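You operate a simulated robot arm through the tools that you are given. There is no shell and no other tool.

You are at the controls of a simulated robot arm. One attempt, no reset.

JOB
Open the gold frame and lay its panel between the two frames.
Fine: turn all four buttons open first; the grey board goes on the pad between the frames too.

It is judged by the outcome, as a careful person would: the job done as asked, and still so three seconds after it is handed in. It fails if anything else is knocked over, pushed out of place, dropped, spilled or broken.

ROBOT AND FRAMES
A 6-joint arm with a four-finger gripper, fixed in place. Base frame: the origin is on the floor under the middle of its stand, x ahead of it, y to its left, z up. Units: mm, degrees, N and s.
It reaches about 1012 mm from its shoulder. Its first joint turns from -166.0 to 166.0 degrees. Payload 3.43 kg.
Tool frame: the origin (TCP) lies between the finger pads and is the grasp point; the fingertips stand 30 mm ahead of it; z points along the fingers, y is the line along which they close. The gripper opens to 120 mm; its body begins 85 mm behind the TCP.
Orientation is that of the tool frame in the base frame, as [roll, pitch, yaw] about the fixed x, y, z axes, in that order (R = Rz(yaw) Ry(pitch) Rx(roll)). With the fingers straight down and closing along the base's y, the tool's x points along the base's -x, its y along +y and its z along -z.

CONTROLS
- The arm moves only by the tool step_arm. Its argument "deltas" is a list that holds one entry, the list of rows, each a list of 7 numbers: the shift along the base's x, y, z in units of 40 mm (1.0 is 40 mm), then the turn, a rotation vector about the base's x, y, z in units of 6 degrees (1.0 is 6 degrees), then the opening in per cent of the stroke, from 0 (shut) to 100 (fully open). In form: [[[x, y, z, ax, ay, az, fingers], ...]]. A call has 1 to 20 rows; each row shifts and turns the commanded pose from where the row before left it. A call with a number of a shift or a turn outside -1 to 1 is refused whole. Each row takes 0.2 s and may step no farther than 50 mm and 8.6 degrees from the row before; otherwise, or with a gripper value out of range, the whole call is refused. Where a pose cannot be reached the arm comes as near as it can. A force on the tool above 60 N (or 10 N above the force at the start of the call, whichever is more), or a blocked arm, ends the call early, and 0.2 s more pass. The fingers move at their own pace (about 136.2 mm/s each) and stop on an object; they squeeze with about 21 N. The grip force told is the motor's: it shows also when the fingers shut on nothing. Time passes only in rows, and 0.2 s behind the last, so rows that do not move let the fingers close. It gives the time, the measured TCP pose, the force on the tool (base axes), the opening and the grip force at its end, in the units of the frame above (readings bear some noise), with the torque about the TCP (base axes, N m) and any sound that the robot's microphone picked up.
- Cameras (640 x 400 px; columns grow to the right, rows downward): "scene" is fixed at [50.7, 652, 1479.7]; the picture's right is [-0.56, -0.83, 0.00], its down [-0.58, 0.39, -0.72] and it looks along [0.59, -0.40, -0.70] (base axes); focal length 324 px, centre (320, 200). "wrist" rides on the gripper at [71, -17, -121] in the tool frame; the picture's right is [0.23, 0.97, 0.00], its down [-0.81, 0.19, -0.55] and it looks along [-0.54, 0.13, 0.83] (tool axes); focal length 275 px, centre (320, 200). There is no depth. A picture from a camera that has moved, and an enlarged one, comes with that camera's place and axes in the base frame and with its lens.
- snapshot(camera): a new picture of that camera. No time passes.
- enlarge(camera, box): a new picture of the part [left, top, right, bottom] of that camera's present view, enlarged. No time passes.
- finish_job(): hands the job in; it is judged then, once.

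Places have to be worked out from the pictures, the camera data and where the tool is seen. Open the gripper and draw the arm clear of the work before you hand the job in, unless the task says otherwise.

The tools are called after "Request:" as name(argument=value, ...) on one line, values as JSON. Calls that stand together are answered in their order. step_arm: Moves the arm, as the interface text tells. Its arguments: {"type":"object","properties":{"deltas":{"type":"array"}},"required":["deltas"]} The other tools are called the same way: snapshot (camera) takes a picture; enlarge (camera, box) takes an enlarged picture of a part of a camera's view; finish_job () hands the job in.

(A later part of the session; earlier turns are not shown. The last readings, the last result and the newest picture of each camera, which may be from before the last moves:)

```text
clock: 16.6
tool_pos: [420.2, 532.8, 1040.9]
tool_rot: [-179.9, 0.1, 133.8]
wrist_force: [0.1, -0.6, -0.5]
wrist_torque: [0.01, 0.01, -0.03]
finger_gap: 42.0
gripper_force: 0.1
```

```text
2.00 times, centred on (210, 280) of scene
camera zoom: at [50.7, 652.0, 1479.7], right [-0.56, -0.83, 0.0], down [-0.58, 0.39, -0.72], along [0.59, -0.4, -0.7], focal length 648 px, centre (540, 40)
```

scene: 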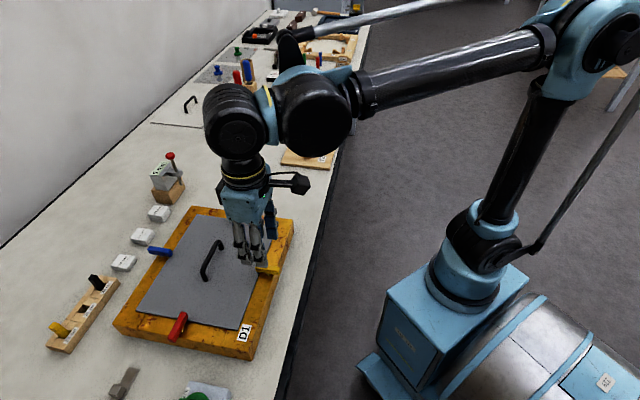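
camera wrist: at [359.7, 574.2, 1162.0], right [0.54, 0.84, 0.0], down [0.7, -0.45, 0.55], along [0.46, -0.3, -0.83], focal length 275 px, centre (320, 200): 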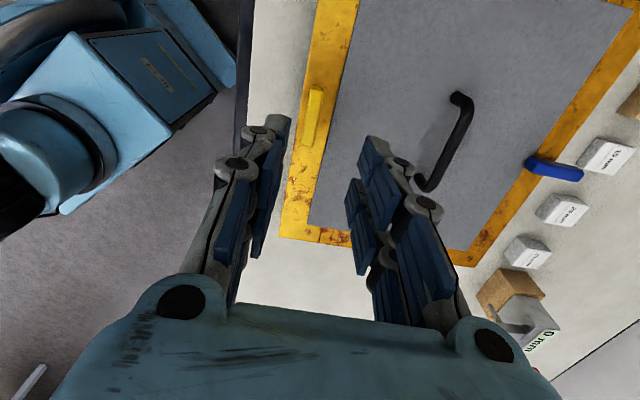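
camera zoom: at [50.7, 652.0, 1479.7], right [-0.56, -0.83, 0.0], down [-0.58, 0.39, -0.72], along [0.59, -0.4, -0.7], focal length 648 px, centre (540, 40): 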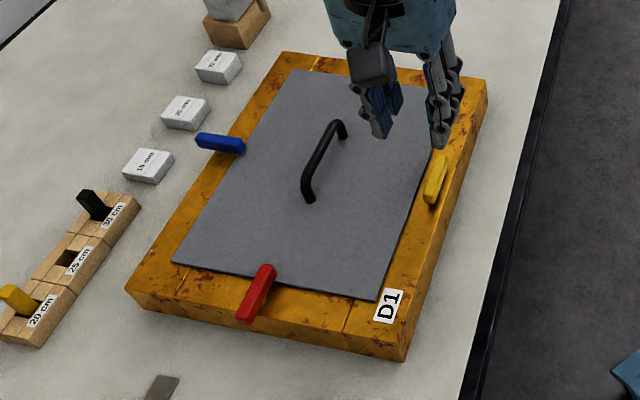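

Yellow is open and nothing else has moved. Next is green, at about (605, 516) with its bar along the tool's present x axis; I move above it.

Request:
step_arm(deltas=[[[0.925, -0.083, 0, 0, 0, 0.1, 35], [0.925, -0.083, 0, 0, 0, 0.1, 35], [0.925, -0.083, 0, 0, 0, 0, 35], [0.925, -0.083, -0.3, 0, 0, 0, 35], [0.9, -0.083, -0.5, 0, 0, 0, 35], [0, 0, 0, 0, 0, 0, 35]]])

Request:
snapshot(camera="wrist")

Request:
enlarge(camera="wrist", box=[220, 60, 420, 260])

Request:
enlarge(camera="scene", box=[180, 160, 300, 260])

```text
clock: 18.0
tool_pos: [605.1, 515.4, 1007.5]
tool_rot: [-180.0, 0.0, 135.0]
wrist_force: [-0.3, 0.3, 0.8]
wrist_torque: [0.0, -0.05, 0.0]
finger_gap: 42.1
gripper_force: 0.0
```

```text
taken
camera wrist: at [544.0, 554.3, 1128.3], right [0.53, 0.85, 0.0], down [0.71, -0.44, 0.55], along [0.47, -0.29, -0.83], focal length 275 px, centre (320, 200)
```

wrist: 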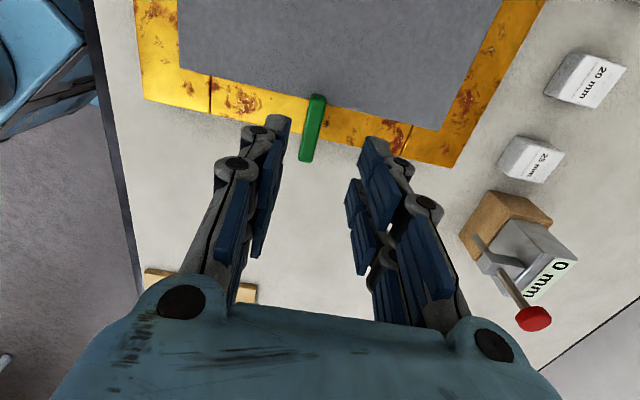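

```text
2.00 times, centred on (320, 160) of wrist
camera zoom: at [544.0, 554.3, 1128.3], right [0.53, 0.85, 0.0], down [0.71, -0.44, 0.55], along [0.47, -0.29, -0.83], focal length 551 px, centre (320, 280)
```

zoom: 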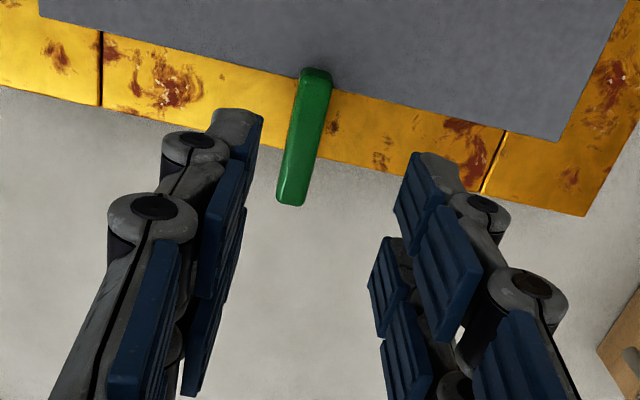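

```text
4.00 times, centred on (240, 210) of scene
camera zoom: at [50.7, 652.0, 1479.7], right [-0.56, -0.83, 0.0], down [-0.58, 0.39, -0.72], along [0.59, -0.4, -0.7], focal length 1297 px, centre (640, 160)
```

zoom: 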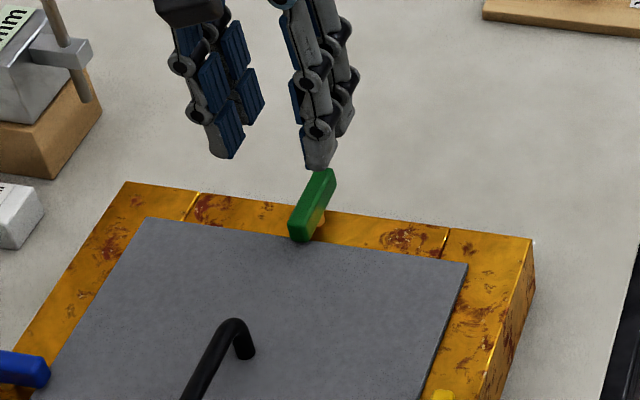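

The close view puts green's centre near (603.5, 510), so I shift about 5 mm and descend to z≈962 to check the alignment.

Request:
step_arm(deltas=[[[-0.06, -0.12, -0.6, 0, 0, 0, 35], [0, 0, -0.55, 0, 0, 0, 35], [0, 0, 0, 0, 0, 0, 30]]])

Request:
enlarge(camera="wrist", box=[240, 80, 400, 240])

Request:
enlarge(camera="scene", box=[190, 170, 290, 250])

```text
clock: 18.8
tool_pos: [601.7, 512.3, 963.5]
tool_rot: [-179.9, 0.1, 134.9]
wrist_force: [-0.4, 0.3, 0.6]
wrist_torque: [-0.02, 0.05, -0.02]
finger_gap: 35.9
gripper_force: 0.0
```

```text
2.50 times, centred on (320, 160) of wrist
camera zoom: at [540.3, 551.3, 1083.3], right [0.53, 0.85, 0.0], down [0.71, -0.44, 0.55], along [0.47, -0.29, -0.83], focal length 688 px, centre (320, 300)
```

zoom: 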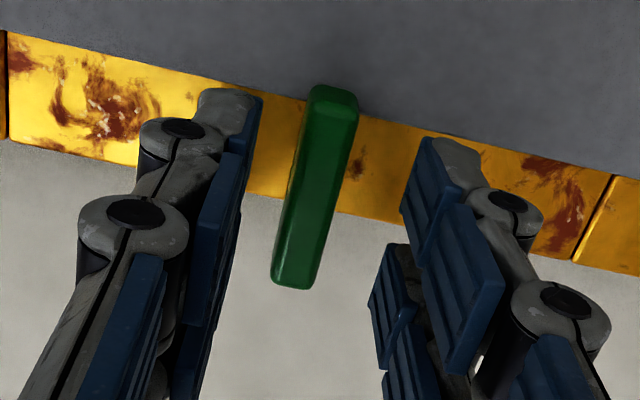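

```text
5.00 times, centred on (240, 210) of scene
camera zoom: at [50.7, 652.0, 1479.7], right [-0.56, -0.83, 0.0], down [-0.58, 0.39, -0.72], along [0.59, -0.4, -0.7], focal length 1621 px, centre (720, 150)
```

zoom: 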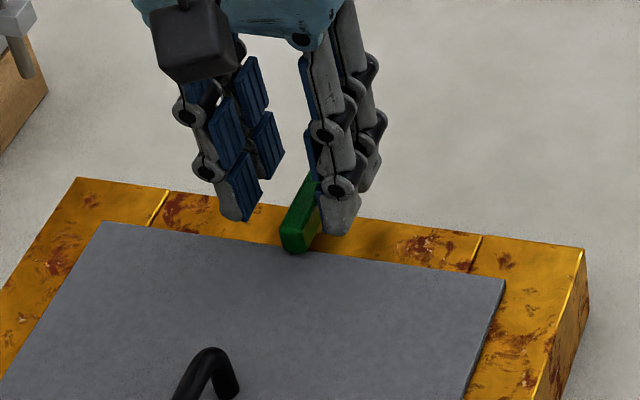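

The bar is at a=66, b=787.6 and the tool is well centred across it, so I shift 2.5 mm along the bar, lower to about z=947 and close to the loose wrench fit.

Request:
step_arm(deltas=[[[0.05, -0.05, -0.2, 0, 0, 0, 28], [0, 0, -0.2, 0, 0, 0, 22], [0, 0, 0, 0, 0, 0, 16], [0, 0, 0, 0, 0, 0, 13], [0, 0, 0, 0, 0, 0, 13]]])

Request:
enlarge(camera="wrist", box=[240, 80, 400, 240])

```text
clock: 20.0
tool_pos: [603.5, 510.5, 945.7]
tool_rot: [-180.0, 0.0, 135.0]
wrist_force: [-1.2, -1.9, -0.4]
wrist_torque: [-0.04, 0.04, -0.01]
finger_gap: 16.4
gripper_force: 1.0
```

```text
2.50 times, centred on (320, 160) of wrist
camera zoom: at [542.3, 549.4, 1066.7], right [0.53, 0.85, 0.0], down [0.71, -0.44, 0.55], along [0.47, -0.29, -0.83], focal length 688 px, centre (320, 300)
```

zoom: 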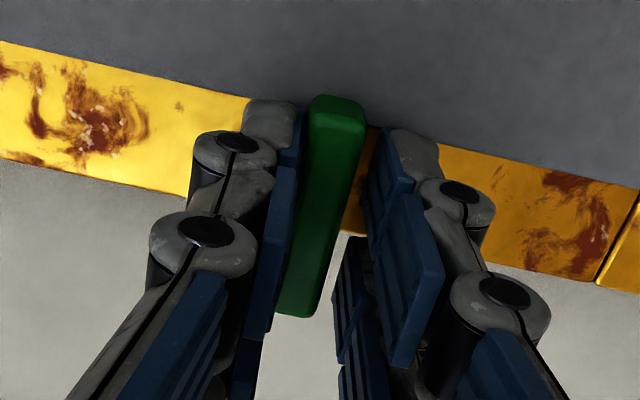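

Nearly no force, and the bar slightly favours the left finger. I nudge 1 mm and turn clockwise about 24° as a test.

Request:
step_arm(deltas=[[[-0.02, -0.02, 0.02, 0, 0, 0, 13], [0, 0, 0, 0, 0, -0.8, 13], [0, 0, 0, 0, 0, -0.8, 13], [0, 0, 0, 0, 0, -0.8, 13], [0, 0, 0, 0, 0, -0.8, 13], [0, 0, 0, 0, 0, -0.8, 13], [0, 0, 0, 0, 0, 0, 13]]])

Request:
enlarge(camera="wrist", box=[240, 80, 400, 240])

Request:
enlarge(camera="scene", box=[190, 170, 290, 250])

```text
clock: 21.6
tool_pos: [602.3, 508.7, 946.4]
tool_rot: [-179.9, 0.0, 111.0]
wrist_force: [-0.2, 0.3, 0.4]
wrist_torque: [0.0, 0.01, 0.01]
finger_gap: 15.8
gripper_force: 0.5
```

```text
2.50 times, centred on (320, 160) of wrist
camera zoom: at [561.4, 570.0, 1067.0], right [0.83, 0.56, 0.0], down [0.47, -0.69, 0.55], along [0.31, -0.46, -0.83], focal length 688 px, centre (320, 300)
```

zoom: 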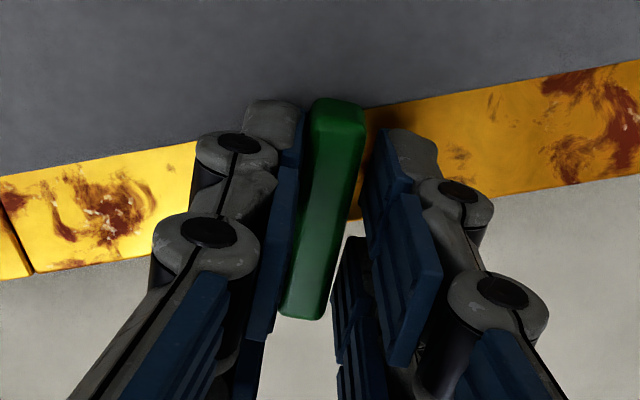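

```text
5.00 times, centred on (240, 210) of scene
camera zoom: at [50.7, 652.0, 1479.7], right [-0.56, -0.83, 0.0], down [-0.58, 0.39, -0.72], along [0.59, -0.4, -0.7], focal length 1621 px, centre (720, 150)
```

zoom: 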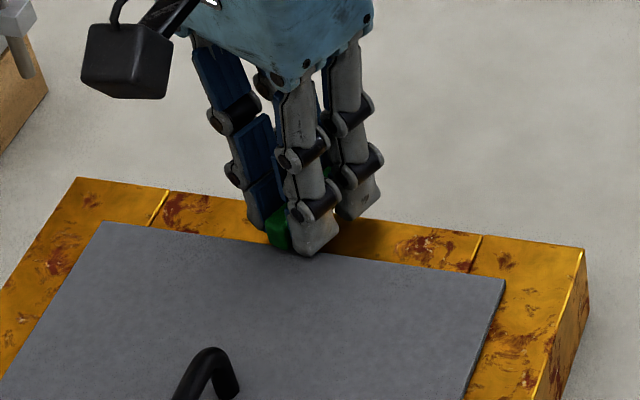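

Green turns freely. I continue the turn in two stages, correcting drift.

Request:
step_arm(deltas=[[[0.015, 0.02, 0, 0, 0, -0.8, 13], [0, 0, 0, 0, 0, -0.8, 13], [0, 0, 0, 0, 0, -0.8, 13], [0, 0, 0, 0, 0, -0.8, 13], [0, 0, 0, 0, 0, -0.8, 13], [0, 0, 0, 0, 0, -0.8, 13], [0, 0, 0, 0, 0, -0.8, 13], [0, 0, 0, 0, 0, -0.8, 13], [0, 0, 0, 0, 0, 0, 13]]])

Request:
enlarge(camera="wrist", box=[240, 80, 400, 240])

```text
clock: 23.6
tool_pos: [603.3, 509.8, 946.4]
tool_rot: [-179.9, 0.0, 72.7]
wrist_force: [-1.9, 0.3, 0.7]
wrist_torque: [0.08, 0.08, -0.01]
finger_gap: 17.3
gripper_force: 1.8
```

```text
2.50 times, centred on (320, 160) of wrist
camera zoom: at [608.5, 583.8, 1067.3], right [1.0, -0.07, 0.0], down [-0.06, -0.83, 0.55], along [-0.04, -0.55, -0.83], focal length 688 px, centre (320, 300)
```

zoom: 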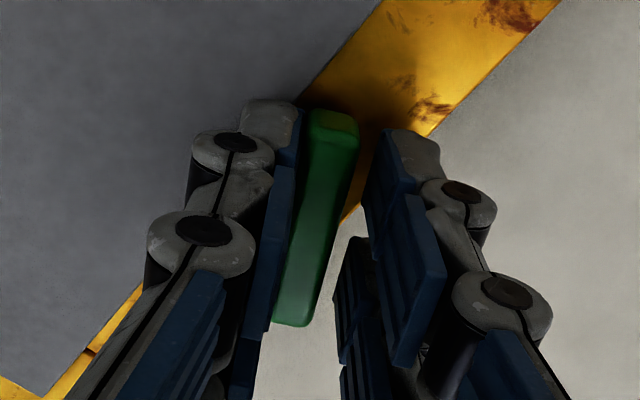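

Still turning smoothly; I finish the remaining 30°.

Request:
step_arm(deltas=[[[-0.015, 0, 0.01, 0, 0, -0.8, 13], [0, 0, 0, 0, 0, -0.8, 13], [0, 0, 0, 0, 0, -0.8, 13], [0, 0, 0, 0, 0, -0.8, 13], [0, 0, 0, 0, 0, -0.8, 13], [0, 0, 0, 0, 0, -0.8, 13], [0, 0, 0, 0, 0, 0, 13]]])

Request:
enlarge(camera="wrist", box=[240, 80, 400, 240])

Request:
enlarge(camera="scene", box=[190, 170, 290, 250])

```text
clock: 25.2
tool_pos: [611.2, 503.4, 947.7]
tool_rot: [-179.7, 0.0, 61.3]
wrist_force: [-26.7, 31.8, 7.4]
wrist_torque: [1.05, 0.8, -0.14]
finger_gap: 38.0
gripper_force: 19.6
out of reach, approached as far as the arm can: row 3, 4, 5, 6
```

```text
2.50 times, centred on (320, 160) of wrist
camera zoom: at [631.8, 574.6, 1068.0], right [0.96, -0.26, -0.01], down [-0.22, -0.81, 0.55], along [-0.15, -0.53, -0.83], focal length 688 px, centre (320, 300)
```

zoom: 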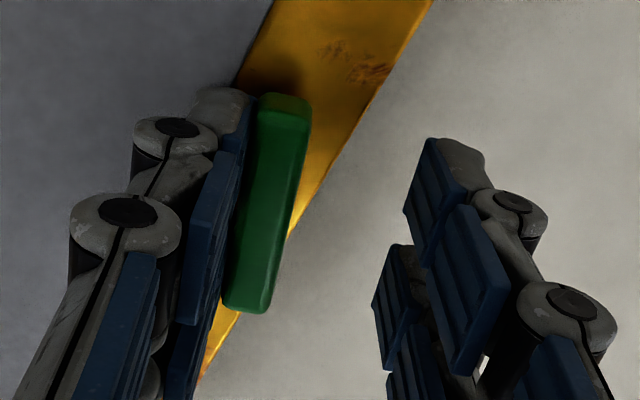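

```text
5.00 times, centred on (240, 210) of scene
camera zoom: at [50.7, 652.0, 1479.7], right [-0.56, -0.83, 0.0], down [-0.58, 0.39, -0.72], along [0.59, -0.4, -0.7], focal length 1621 px, centre (720, 150)
```

zoom: 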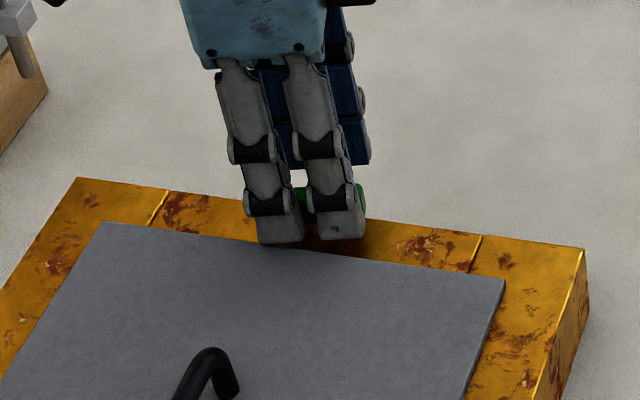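

The wrist reached its joint limit at yaw≈61° and pushed sideways. I open the fingers at once, back off to relieve the load and rise.

Request:
step_arm(deltas=[[[0, 0, 0.05, 0, 0, 0.3, 45], [-0.05, 0.05, 0.3, 0, 0, 0.5, 50], [0, 0, 0.8, 0, 0, 0.5, 50], [0, 0, 0.8, 0, 0, 0.5, 50]]])

Request:
enlarge(camera="scene", box=[100, 180, 320, 380])

Request:
snapshot(camera="wrist")

```text
clock: 26.2
tool_pos: [613.1, 502.3, 1024.3]
tool_rot: [-179.6, 0.1, 72.1]
wrist_force: [-0.1, 0.2, -0.6]
wrist_torque: [0.01, 0.02, -0.01]
finger_gap: 60.0
gripper_force: 0.1
```

```text
2.00 times, centred on (210, 280) of scene
camera zoom: at [50.7, 652.0, 1479.7], right [-0.56, -0.83, 0.0], down [-0.58, 0.39, -0.72], along [0.59, -0.4, -0.7], focal length 648 px, centre (540, 40)
```

zoom: 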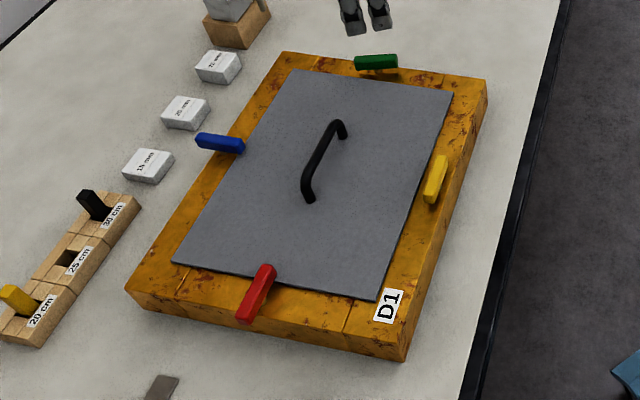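

```text
taken
camera wrist: at [620.0, 576.7, 1144.3], right [1.0, -0.08, -0.01], down [-0.06, -0.83, 0.55], along [-0.05, -0.55, -0.83], focal length 275 px, centre (320, 200)
```

wrist: 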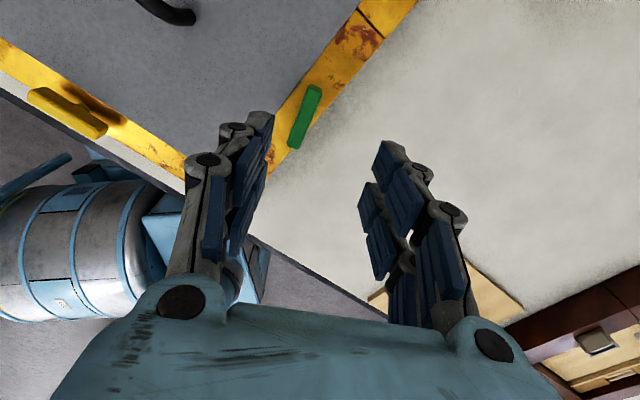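

The frame stayed put, and green is mostly turned. I zoom in to measure its remaining angle.

Request:
enlarge(camera="wrist", box=[240, 40, 400, 170])

Request:
enlarge(camera="scene", box=[190, 180, 290, 250])

```text
3.08 times, centred on (320, 105) of wrist
camera zoom: at [620.0, 576.7, 1144.3], right [1.0, -0.08, -0.01], down [-0.06, -0.83, 0.55], along [-0.05, -0.55, -0.83], focal length 847 px, centre (320, 492)
```

zoom: 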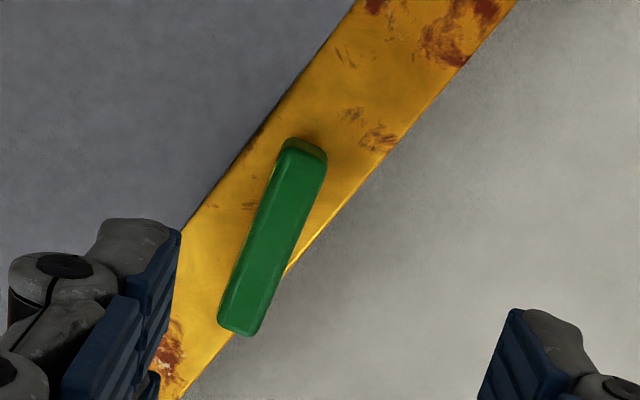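

```text
5.71 times, centred on (240, 215) of scene
camera zoom: at [50.7, 652.0, 1479.7], right [-0.56, -0.83, 0.0], down [-0.58, 0.39, -0.72], along [0.59, -0.4, -0.7], focal length 1853 px, centre (777, 114)
```

zoom: 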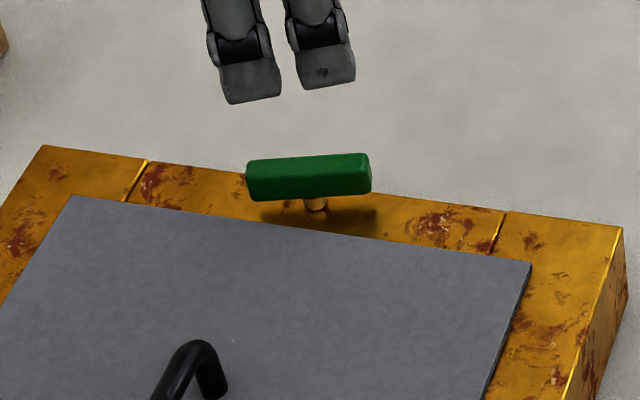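

Green clears the board but is about 19° short of parallel. The reachable route is the flipped orientation (yaw 225), so I turn the tool round at height, re-centring over green.

Request:
step_arm(deltas=[[[-0.02, 0.01, 0.1, 0, 0, 0.95, 40], [-0.02, 0.01, 0, 0, 0, 0.95, 40], [-0.02, 0.01, 0, 0, 0, 0.95, 40], [-0.02, 0.01, 0, 0, 0, 0.95, 40], [-0.02, 0.01, 0, 0, 0, 0.95, 40], [-0.02, 0.01, 0, 0, 0, 0.95, 40], [-0.02, 0.01, 0, 0, 0, 0.95, 40], [-0.02, 0.01, 0, 0, 0, 0.95, 40], [-0.02, 0.01, 0, 0, 0, 0.95, 40], [-0.02, 0.01, 0, 0, 0, 0.95, 40], [0, 0, 0, 0, 0, 0.95, 40], [0, 0, 0, 0, 0, 0.95, 40], [0, 0, 0, 0, 0, 0.95, 40], [0, 0, 0, 0, 0, 0.95, 40], [0, 0, 0, 0, 0, 0.95, 40], [0, 0, 0, 0, 0, 0.95, 40]]])

Request:
step_arm(deltas=[[[0, 0, 0, 0, 0, 0.95, 40], [0, 0, 0, 0, 0, 0.95, 40], [0, 0, 0, 0, 0, 0.95, 40], [0, 0, 0, 0, 0, 0.95, 40], [0, 0, 0, 0, 0, 0.95, 40], [0, 0, 0, 0, 0, 0.95, 40], [0, 0, 0, 0, 0, 0.95, 40], [0, 0, 0, 0, 0, 0.95, 40], [0, 0, 0, 0, 0, 0.95, 40], [0, 0, 0, 0, 0, 0.95, 40], [0, 0, 0, 0, 0, 0.8, 40], [0, 0, 0, 0, 0, 0, 40]]])

Request:
snapshot(camera="wrist")

```text
clock: 29.6
tool_pos: [601.8, 507.4, 1028.8]
tool_rot: [-179.7, -0.1, 163.5]
wrist_force: [0.2, 0.1, 1.3]
wrist_torque: [-0.02, 0.04, -0.01]
finger_gap: 48.1
gripper_force: 0.0
```

```text
clock: 32.2
tool_pos: [601.3, 506.4, 1028.7]
tool_rot: [-179.7, -0.1, -134.8]
wrist_force: [0.2, 0.5, 0.5]
wrist_torque: [0.02, 0.01, -0.02]
finger_gap: 48.0
gripper_force: 0.1
```

```text
taken
camera wrist: at [564.9, 446.2, 1149.5], right [-0.85, 0.52, 0.0], down [0.43, 0.71, 0.55], along [0.29, 0.47, -0.83], focal length 275 px, centre (320, 200)
```

wrist: 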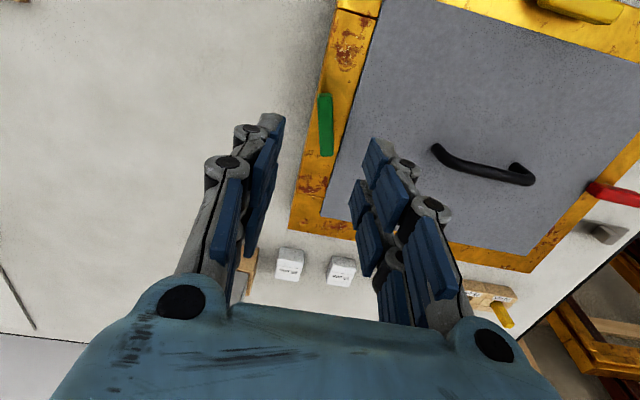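

The tool is now at yaw 225 over green; I measure green's centre in this view before descending.

Request:
enlarge(camera="wrist", box=[240, 70, 400, 190])

```text
3.33 times, centred on (320, 130) of wrist
camera zoom: at [564.9, 446.2, 1149.5], right [-0.85, 0.52, 0.0], down [0.43, 0.71, 0.55], along [0.29, 0.47, -0.83], focal length 918 px, centre (320, 433)
```

zoom: 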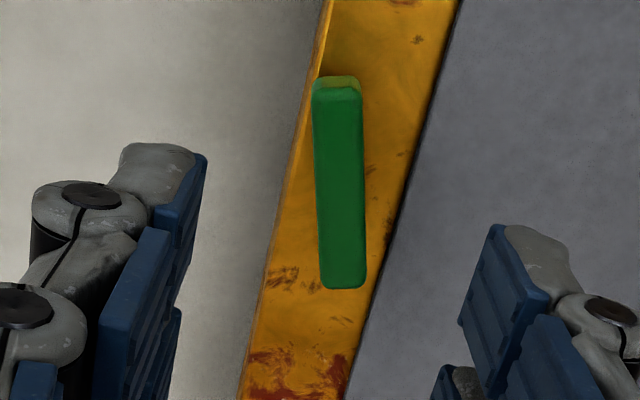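

From two opposite views the centre averages to (601, 512). The gap of 48 mm easily takes the tilted bar, so I descend to about z=948 and check before squeezing.

Request:
step_arm(deltas=[[[0, 0.07, -0.7, 0.02, 0, 0, 40], [0, 0.07, -0.7, 0, 0, 0, 40], [0, 0, -0.5, 0, 0, 0, 40], [0, 0, -0.1, 0, 0, 0, 40], [0, 0, 0, 0, 0, 0, 40]]])

Request:
enlarge(camera="wrist", box=[240, 80, 400, 240])

Request:
enlarge(camera="scene", box=[190, 170, 290, 250])

```text
clock: 33.4
tool_pos: [600.4, 516.4, 948.0]
tool_rot: [-179.8, 0.0, -134.9]
wrist_force: [0.3, 0.2, 0.6]
wrist_torque: [0.02, -0.01, 0.03]
finger_gap: 47.9
gripper_force: 0.1
```

```text
2.50 times, centred on (320, 160) of wrist
camera zoom: at [562.8, 455.0, 1068.5], right [-0.85, 0.52, 0.0], down [0.43, 0.71, 0.55], along [0.29, 0.47, -0.83], focal length 688 px, centre (320, 300)
```

zoom: 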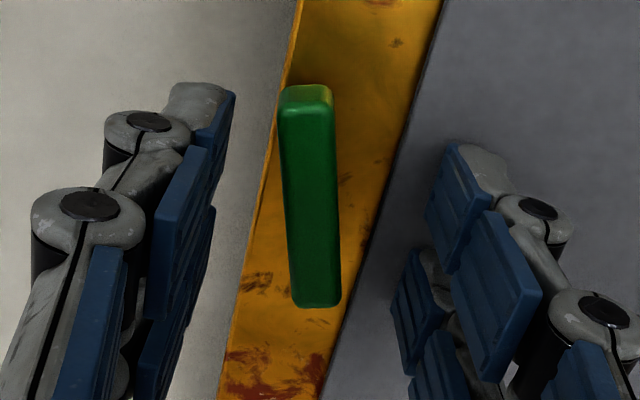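

```text
5.00 times, centred on (240, 210) of scene
camera zoom: at [50.7, 652.0, 1479.7], right [-0.56, -0.83, 0.0], down [-0.58, 0.39, -0.72], along [0.59, -0.4, -0.7], focal length 1621 px, centre (720, 150)
```

zoom: 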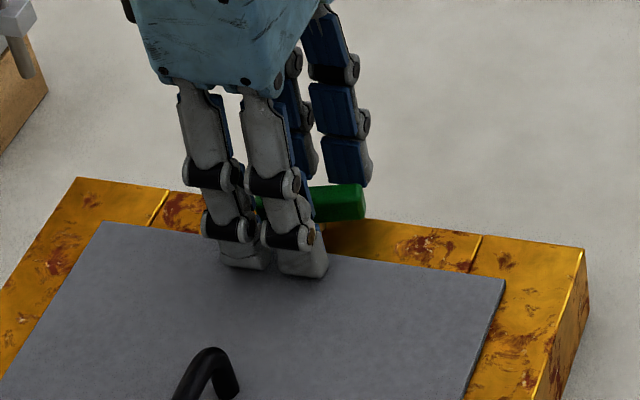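

The bar is 2–3 mm toward the left finger. I recentre and slowly squeeze, so the bar aligns parallel to the rail.

Request:
step_arm(deltas=[[[0.02, -0.085, 0, 0, 0, 0, 35], [0, 0, 0, 0, 0, 0, 28], [0, 0, 0, 0, 0, 0, 22], [0, 0, 0, 0, 0, 0, 17], [0, 0, 0, 0, 0, 0, 13], [0, 0, 0, 0, 0, 0, 13]]])

Request:
enlarge(camera="wrist", box=[240, 80, 400, 240])

```text
clock: 34.8
tool_pos: [602.3, 512.3, 949.0]
tool_rot: [-179.8, 0.1, -134.9]
wrist_force: [-0.7, 0.5, 0.7]
wrist_torque: [-0.02, 0.01, 0.0]
finger_gap: 15.7
gripper_force: 0.0
```

```text
2.50 times, centred on (320, 160) of wrist
camera zoom: at [564.6, 451.3, 1069.3], right [-0.85, 0.52, 0.0], down [0.43, 0.71, 0.55], along [0.29, 0.47, -0.83], focal length 688 px, centre (320, 300)
```

zoom: 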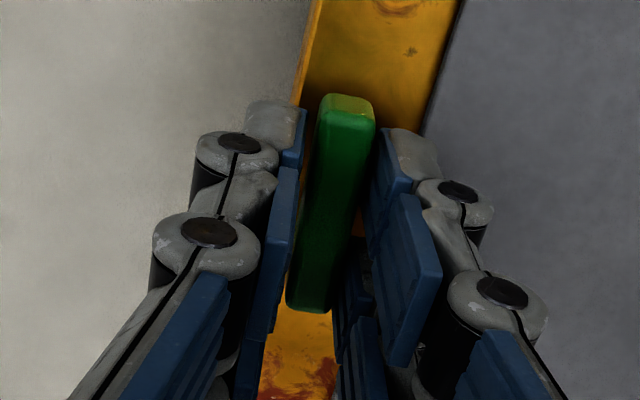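

Green is now parallel to its rail. I release, rise and travel over to red (predicted near (397, 716)), turning the tool toward yaw 290 on the way.

Request:
step_arm(deltas=[[[0, 0, 0, 0, 0, 0, 30], [0, 0, 0.3, 0, 0, 0, 40], [0, 0, 0.8, 0, 0, 0, 45], [0, 0, 0.9, 0, 0, 0, 45], [-0.3, 0.3, 0.5, 0, 0, 0.6, 45], [-0.428, 0.425, 0, 0, 0, 0.9, 45], [-0.428, 0.425, 0, 0, 0, 0.9, 45], [-0.428, 0.425, 0, 0, 0, 0.9, 45], [-0.428, 0.425, 0, 0, 0, 0.9, 45], [-0.428, 0.425, 0, 0, 0, 0.9, 45], [-0.428, 0.425, 0, 0, 0, 0.9, 45], [-0.428, 0.425, 0, 0, 0, 0.9, 45], [-0.428, 0.425, 0, 0, 0, 0.9, 45], [-0.428, 0.425, 0, 0, 0, 0.9, 45], [-0.428, 0.425, 0, 0, 0, 0.9, 45], [-0.428, 0.425, 0, 0, 0, 0.9, 45], [0, 0, 0, 0, 0, 0, 45]]])

Request:
snapshot(camera="wrist")

Request:
snapshot(camera="scene")

```text
clock: 38.4
tool_pos: [404.9, 710.5, 1052.4]
tool_rot: [-179.8, 0.1, -71.9]
wrist_force: [0.9, 0.0, -0.5]
wrist_torque: [0.03, 0.01, 0.02]
finger_gap: 53.8
gripper_force: 0.2
```

```text
taken
camera wrist: at [443.1, 649.4, 1172.3], right [-0.85, -0.52, 0.0], down [-0.44, 0.71, 0.55], along [-0.29, 0.47, -0.83], focal length 275 px, centre (320, 200)
```

wrist: 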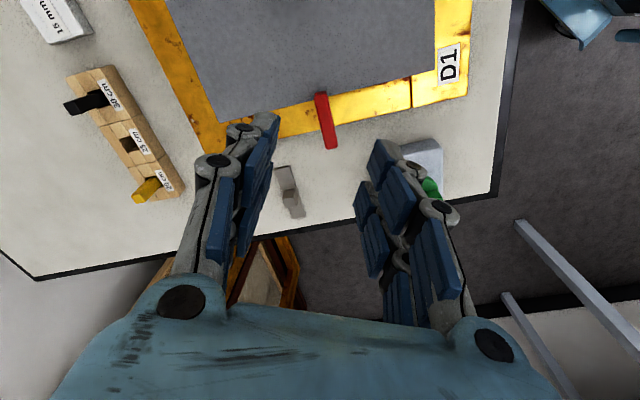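

```text
taken
```

scene: 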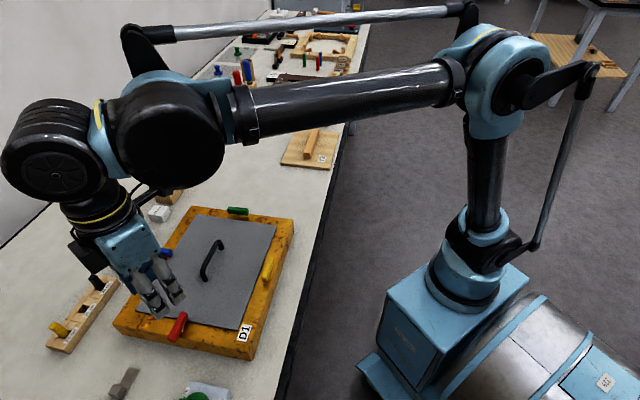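

Yaw 288 is within reach. I zoom in on red to find its centre.

Request:
enlarge(camera="wrist", box=[260, 70, 400, 180])

```text
3.64 times, centred on (330, 125) of wrist
camera zoom: at [443.1, 649.4, 1172.3], right [-0.85, -0.52, 0.0], down [-0.44, 0.71, 0.55], along [-0.29, 0.47, -0.83], focal length 1001 px, centre (284, 473)
```

zoom: 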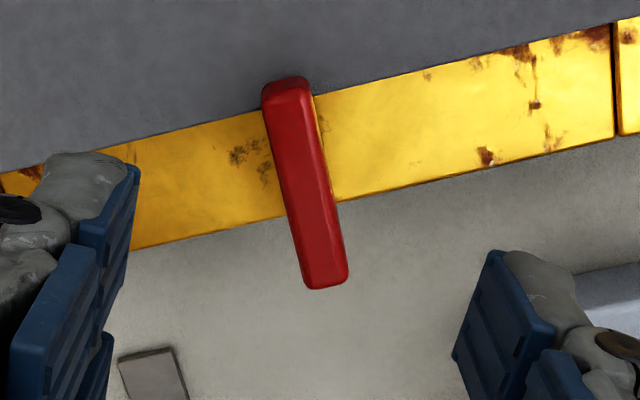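

Red's centre comes out at about (397, 714). At this safe height I try turning further toward 312° to match the bar, while re-centring.

Request:
step_arm(deltas=[[[-0.06, 0.03, 0, 0, 0, 0.9, 45], [-0.06, 0.03, 0, 0, 0, 0.9, 45], [-0.04, 0.02, 0, 0, 0, 0.9, 45], [-0.03, 0.01, 0, 0, 0, 0.9, 45], [0, 0, 0, 0, 0, 0, 45]]])

```text
clock: 39.6
tool_pos: [395.8, 713.5, 1049.3]
tool_rot: [-179.8, 0.1, -50.2]
wrist_force: [-0.4, 0.6, -0.1]
wrist_torque: [0.02, 0.01, -0.04]
finger_gap: 53.8
gripper_force: 0.1
```

That orientation is reachable. I finish the yaw to about 315 and descend to z≈965 for a check.

Request:
step_arm(deltas=[[[0.01, 0, -0.7, 0, 0, 0.4, 42], [0.01, 0, -0.7, 0, 0, 0.4, 38], [0, 0, -0.7, 0, 0, 0, 35], [0, 0, 0, 0, 0, 0, 35]]])

Request:
enlarge(camera="wrist", box=[240, 80, 400, 240])

Request:
enlarge(camera="scene", box=[130, 270, 250, 360])

```text
clock: 40.6
tool_pos: [398.7, 712.1, 967.3]
tool_rot: [-179.8, 0.1, -45.5]
wrist_force: [0.5, 0.0, 0.2]
wrist_torque: [0.0, -0.03, 0.02]
finger_gap: 42.1
gripper_force: 0.0
```

```text
2.50 times, centred on (320, 160) of wrist
camera zoom: at [462.3, 674.2, 1087.5], right [-0.53, -0.85, 0.0], down [-0.71, 0.44, 0.55], along [-0.47, 0.3, -0.83], focal length 688 px, centre (320, 300)
```

zoom: 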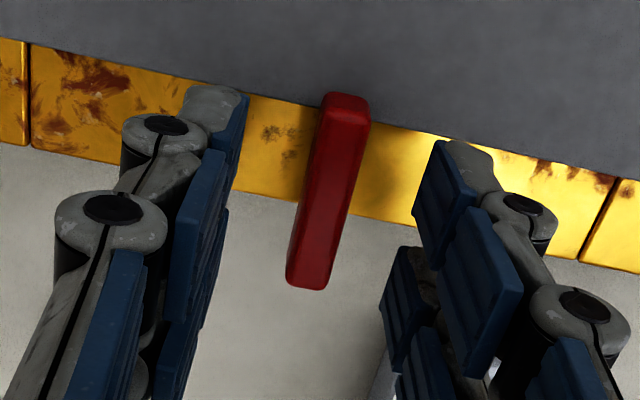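

```text
4.44 times, centred on (190, 315) of scene
camera zoom: at [50.7, 652.0, 1479.7], right [-0.56, -0.83, 0.0], down [-0.58, 0.39, -0.72], along [0.59, -0.4, -0.7], focal length 1441 px, centre (898, -311)
```

zoom: 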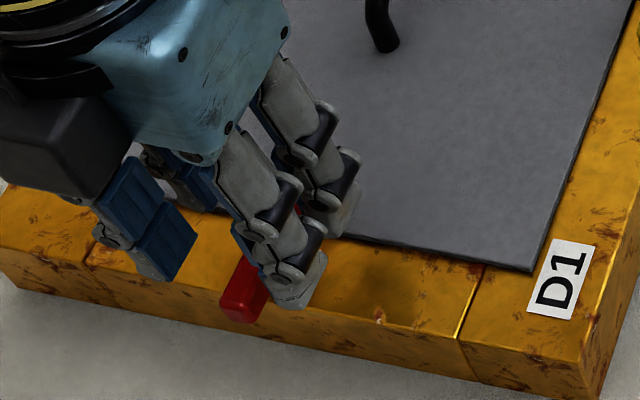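

Red's centre is at (396.8, 713.9). I shift 2.5 mm along the bar, lower to about z=947 and close to the loose fit.

Request:
step_arm(deltas=[[[-0.05, 0.05, -0.25, 0, 0, 0, 28], [0, 0, -0.24, 0, 0, 0, 22], [0, 0, 0, 0, 0, 0, 16], [0, 0, 0, 0, 0, 0, 13], [0, 0, 0, 0, 0, 0, 13]]])

Request:
enlarge(camera="wrist", box=[240, 80, 400, 240])

```text
clock: 41.8
tool_pos: [395.4, 715.3, 947.7]
tool_rot: [-179.9, 0.1, -45.5]
wrist_force: [0.3, -1.0, -0.1]
wrist_torque: [-0.01, 0.0, 0.02]
finger_gap: 15.5
gripper_force: 0.1
```

```text
2.50 times, centred on (320, 160) of wrist
camera zoom: at [458.3, 675.7, 1067.5], right [-0.53, -0.85, 0.0], down [-0.71, 0.44, 0.55], along [-0.47, 0.3, -0.83], focal length 688 px, centre (320, 300)
```

zoom: 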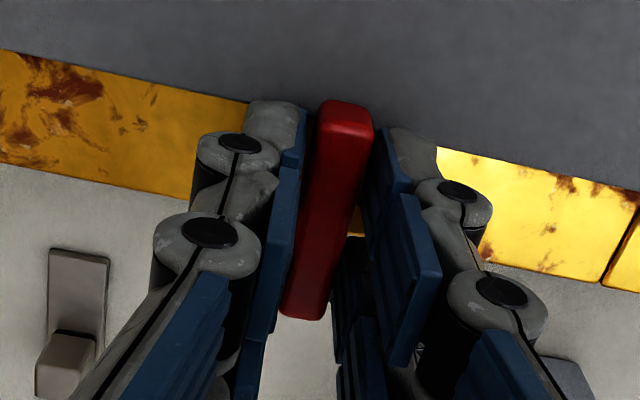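

Red is cleanly between the fingers with no force. I test-turn it clockwise by 24°.

Request:
step_arm(deltas=[[[0.01, -0.01, 0, 0, 0, -0.8, 13], [0, 0, 0, 0, 0, -0.8, 13], [0, 0, 0, 0, 0, -0.8, 13], [0, 0, 0, 0, 0, -0.8, 13], [0, 0, 0, 0, 0, -0.8, 13], [0, 0, 0, 0, 0, 0, 13]]])

Request:
enlarge(camera="wrist", box=[240, 80, 400, 240])

```text
clock: 43.2
tool_pos: [395.2, 714.6, 945.1]
tool_rot: [-179.8, 0.0, -69.5]
wrist_force: [0.0, 0.4, -0.3]
wrist_torque: [0.07, 0.03, -0.02]
finger_gap: 15.7
gripper_force: 0.2
```

```text
2.50 times, centred on (320, 160) of wrist
camera zoom: at [436.3, 654.5, 1066.0], right [-0.83, -0.56, 0.0], down [-0.46, 0.69, 0.55], along [-0.3, 0.46, -0.83], focal length 688 px, centre (320, 300)
```

zoom: 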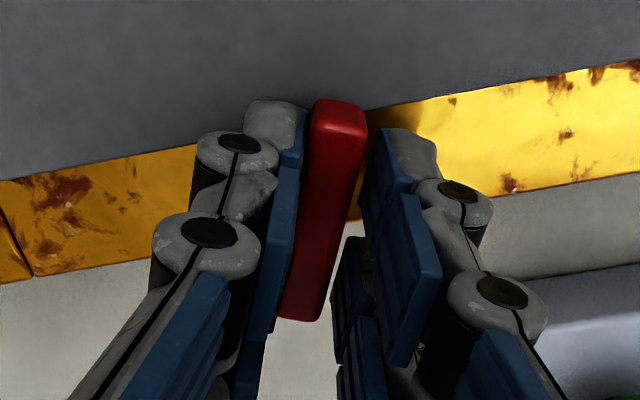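

Red turns clockwise freely as well. I continue with 8 rows (38°), then finish.

Request:
step_arm(deltas=[[[0.01, -0.01, 0.04, 0, 0, -0.8, 13], [0, 0, 0, 0, 0, -0.8, 13], [0, 0, 0, 0, 0, -0.8, 13], [0, 0, 0, 0, 0, -0.8, 13], [0, 0, 0, 0, 0, -0.8, 13], [0, 0, 0, 0, 0, -0.8, 13], [0, 0, 0, 0, 0, -0.8, 13], [0, 0, 0, 0, 0, -0.8, 13], [0, 0, 0, 0, 0, 0, 13]]])

Request:
enlarge(camera="wrist", box=[240, 80, 400, 240])

```text
clock: 45.2
tool_pos: [396.8, 714.5, 946.5]
tool_rot: [-179.8, 0.0, -108.0]
wrist_force: [3.1, -0.4, -0.9]
wrist_torque: [-0.03, -0.07, 0.0]
finger_gap: 17.0
gripper_force: 1.2
```

```text
2.50 times, centred on (320, 160) of wrist
camera zoom: at [389.8, 642.9, 1067.7], right [-1.0, 0.08, 0.0], down [0.07, 0.83, 0.55], along [0.05, 0.55, -0.83], focal length 688 px, centre (320, 300)
```

zoom: 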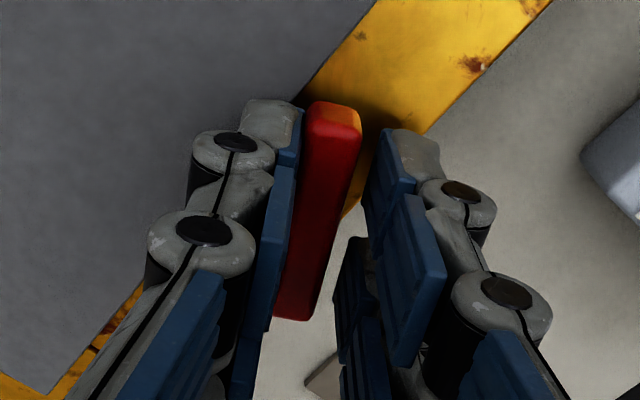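

Turning smoothly, slightly loaded on the left finger. I shift 1 mm in +x and turn the last 28°.

Request:
step_arm(deltas=[[[0.025, 0, 0.02, 0, 0, -0.8, 13], [0.01, 0, 0, 0, 0, -0.8, 13], [0, 0, 0, 0, 0, -0.8, 13], [0, 0, 0, 0, 0, -0.8, 13], [0, 0, 0, 0, 0, -0.8, 13], [0, 0, 0, 0, 0, -0.6, 13], [0, 0, 0, 0, 0, 0, 13]]])

Request:
enlarge(camera="wrist", box=[240, 80, 400, 240])

Request:
enlarge(camera="scene", box=[130, 270, 250, 360])

```text
clock: 46.8
tool_pos: [396.8, 714.6, 948.4]
tool_rot: [-179.8, 0.1, -135.6]
wrist_force: [0.2, -0.1, 0.2]
wrist_torque: [-0.02, 0.01, 0.0]
finger_gap: 15.8
gripper_force: 0.5
```

```text
2.50 times, centred on (320, 160) of wrist
camera zoom: at [358.2, 654.0, 1069.1], right [-0.85, 0.53, 0.0], down [0.44, 0.71, 0.55], along [0.3, 0.47, -0.83], focal length 688 px, centre (320, 300)
```

zoom: 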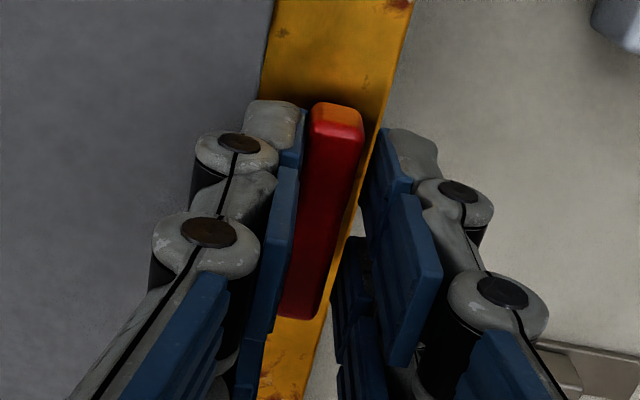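

```text
4.44 times, centred on (190, 315) of scene
camera zoom: at [50.7, 652.0, 1479.7], right [-0.56, -0.83, 0.0], down [-0.58, 0.39, -0.72], along [0.59, -0.4, -0.7], focal length 1441 px, centre (898, -311)
```

zoom: 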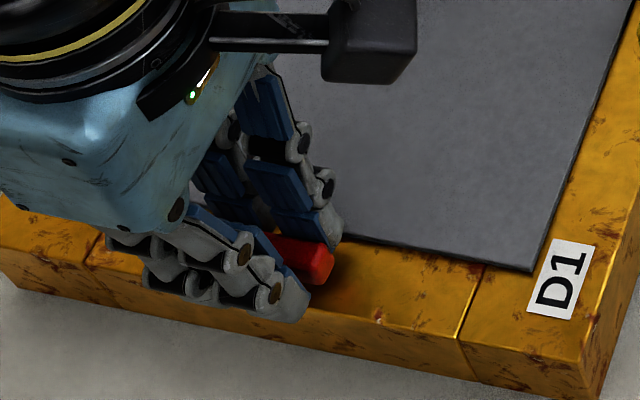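

Red is parallel to its rail. I release, rise and travel to blue (predicted near (582, 698)) at the same yaw.

Request:
step_arm(deltas=[[[0, 0, 0, 0, 0, 0, 30], [0, 0, 0.3, 0, 0, 0, 40], [0, 0, 0.9, 0, 0, 0, 40], [0, 0, 0.9, 0, 0, 0, 40], [0.9, -0.08, 0.2, 0, 0, 0.1, 40], [0.92, -0.085, 0, 0, 0, 0, 40], [0.92, -0.085, 0, 0, 0, 0, 40], [0.92, -0.085, 0, 0, 0, 0, 40], [0.92, -0.085, 0, 0, 0, 0, 40], [0, 0, 0, 0, 0, 0, 40]]])

Request:
snapshot(camera="wrist")

Request:
enlarge(camera="wrist", box=[240, 70, 400, 190])

Request:
enlarge(camera="scene", box=[100, 180, 320, 380])

```text
clock: 49.0
tool_pos: [580.2, 697.3, 1040.0]
tool_rot: [-179.8, 0.0, -134.9]
wrist_force: [0.2, 0.4, -0.2]
wrist_torque: [0.01, 0.02, 0.0]
finger_gap: 48.2
gripper_force: 0.1
```

```text
taken
camera wrist: at [542.6, 636.2, 1161.0], right [-0.85, 0.52, 0.0], down [0.43, 0.71, 0.55], along [0.29, 0.47, -0.83], focal length 275 px, centre (320, 200)
```

wrist: 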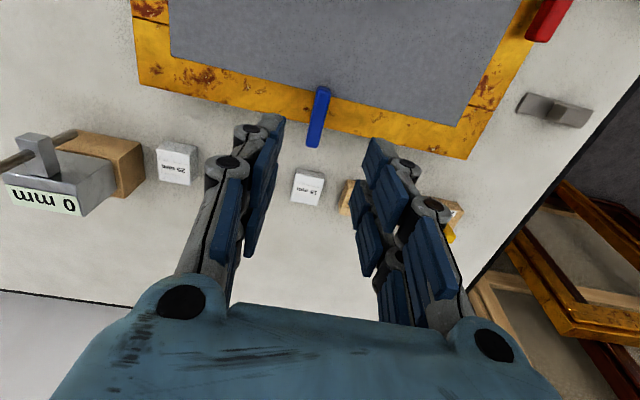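

```text
3.33 times, centred on (320, 130) of wrist
camera zoom: at [542.6, 636.2, 1161.0], right [-0.85, 0.52, 0.0], down [0.43, 0.71, 0.55], along [0.29, 0.47, -0.83], focal length 918 px, centre (320, 433)
```

zoom: 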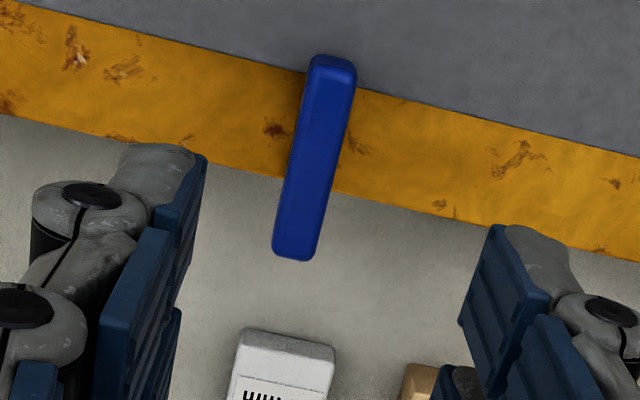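

```text
2.00 times, centred on (210, 280) of scene
camera zoom: at [50.7, 652.0, 1479.7], right [-0.56, -0.83, 0.0], down [-0.58, 0.39, -0.72], along [0.59, -0.4, -0.7], focal length 648 px, centre (540, 40)
```

zoom: 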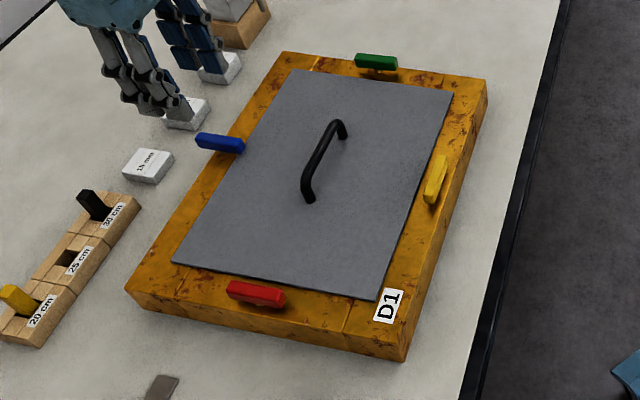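

Red now lies parallel, and blue's centre measures (582, 697), just as predicted. I descend over it to z≈962.

Request:
step_arm(deltas=[[[0.03, 0, -0.65, 0, 0, 0, 38], [0.02, 0, -0.65, 0, 0, 0, 35], [0, 0, -0.55, 0, 0, 0, 30], [0, 0, 0, 0, 0, 0, 30]]])

Request:
enlarge(camera="wrist", box=[240, 80, 400, 240])

Request:
enlarge(camera="scene", box=[190, 180, 290, 250])

```text
clock: 50.0
tool_pos: [580.5, 697.7, 965.9]
tool_rot: [-179.8, 0.0, -134.9]
wrist_force: [0.1, -0.3, -0.7]
wrist_torque: [-0.02, 0.03, 0.01]
finger_gap: 35.9
gripper_force: 0.0
```

```text
2.50 times, centred on (320, 160) of wrist
camera zoom: at [542.4, 635.9, 1086.1], right [-0.85, 0.52, 0.0], down [0.43, 0.71, 0.55], along [0.29, 0.47, -0.83], focal length 688 px, centre (320, 300)
```

zoom: 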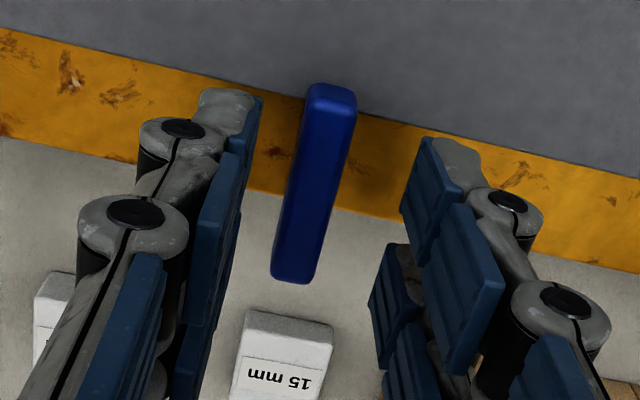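

```text
5.71 times, centred on (240, 215) of scene
camera zoom: at [50.7, 652.0, 1479.7], right [-0.56, -0.83, 0.0], down [-0.58, 0.39, -0.72], along [0.59, -0.4, -0.7], focal length 1853 px, centre (777, 114)
```

zoom: 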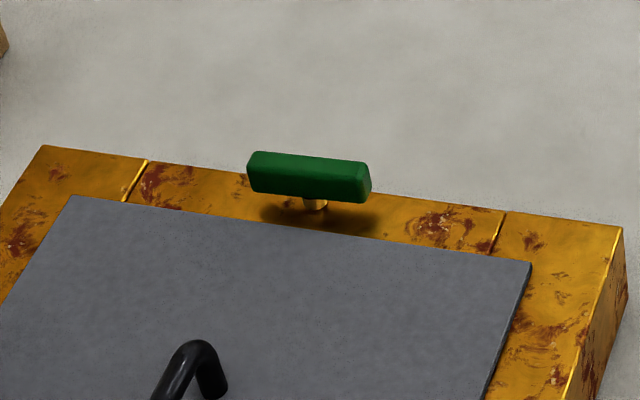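

Green is nicely parallel. Blue's centre is (582.8, 697.8), so I shift 2 mm in x, lower to z≈947 and close loosely.

Request:
step_arm(deltas=[[[0.06, 0, -0.25, 0, 0, 0, 28], [0, 0, -0.2, 0, 0, 0, 22], [0, 0, 0, 0, 0, 0, 16], [0, 0, 0, 0, 0, 0, 13], [0, 0, 0, 0, 0, 0, 13]]])

Request:
enlarge(camera="wrist", box=[240, 80, 400, 240])

```text
clock: 51.2
tool_pos: [584.9, 696.8, 948.9]
tool_rot: [-179.8, 0.0, -134.9]
wrist_force: [0.0, 0.9, -0.6]
wrist_torque: [-0.01, 0.0, 0.0]
finger_gap: 15.8
gripper_force: 0.1
```

```text
2.50 times, centred on (320, 160) of wrist
camera zoom: at [546.0, 635.1, 1069.8], right [-0.85, 0.52, 0.0], down [0.43, 0.71, 0.55], along [0.29, 0.47, -0.83], focal length 688 px, centre (320, 300)
```

zoom: 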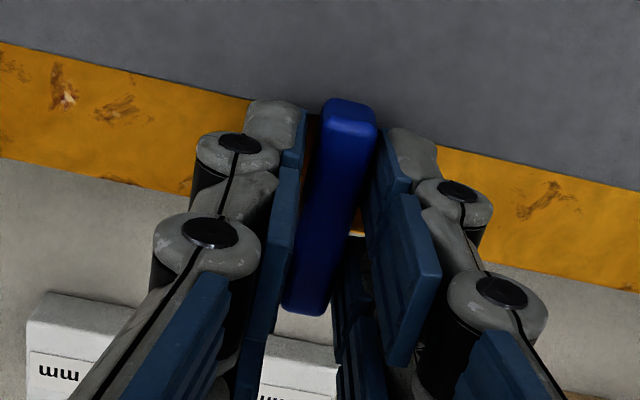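

Blue is between the fingers with no load. I turn it clockwise about 38° and watch the readings.

Request:
step_arm(deltas=[[[-0.02, 0.02, -0.02, 0, 0, -0.8, 13], [0, 0, 0, 0, 0, -0.8, 13], [0, 0, 0, 0, 0, -0.8, 13], [0, 0, 0, 0, 0, -0.8, 13], [0, 0, 0, 0, 0, -0.8, 13], [0, 0, 0, 0, 0, -0.8, 13], [0, 0, 0, 0, 0, -0.8, 13], [0, 0, 0, 0, 0, -0.8, 13], [0, 0, 0, 0, 0, 0, 13]]])

Request:
enlarge(camera="wrist", box=[240, 80, 400, 240])

```text
clock: 53.2
tool_pos: [583.4, 697.5, 946.8]
tool_rot: [-179.8, 0.0, -173.3]
wrist_force: [-0.1, -4.1, -0.8]
wrist_torque: [-0.09, 0.03, 0.0]
finger_gap: 17.9
gripper_force: 1.6
```

```text
2.50 times, centred on (320, 160) of wrist
camera zoom: at [514.6, 674.6, 1067.6], right [-0.34, 0.94, 0.0], down [0.78, 0.29, 0.55], along [0.52, 0.19, -0.83], focal length 688 px, centre (320, 300)
```

zoom: 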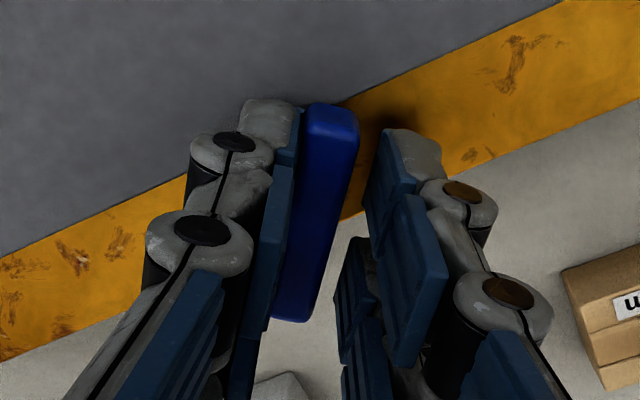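

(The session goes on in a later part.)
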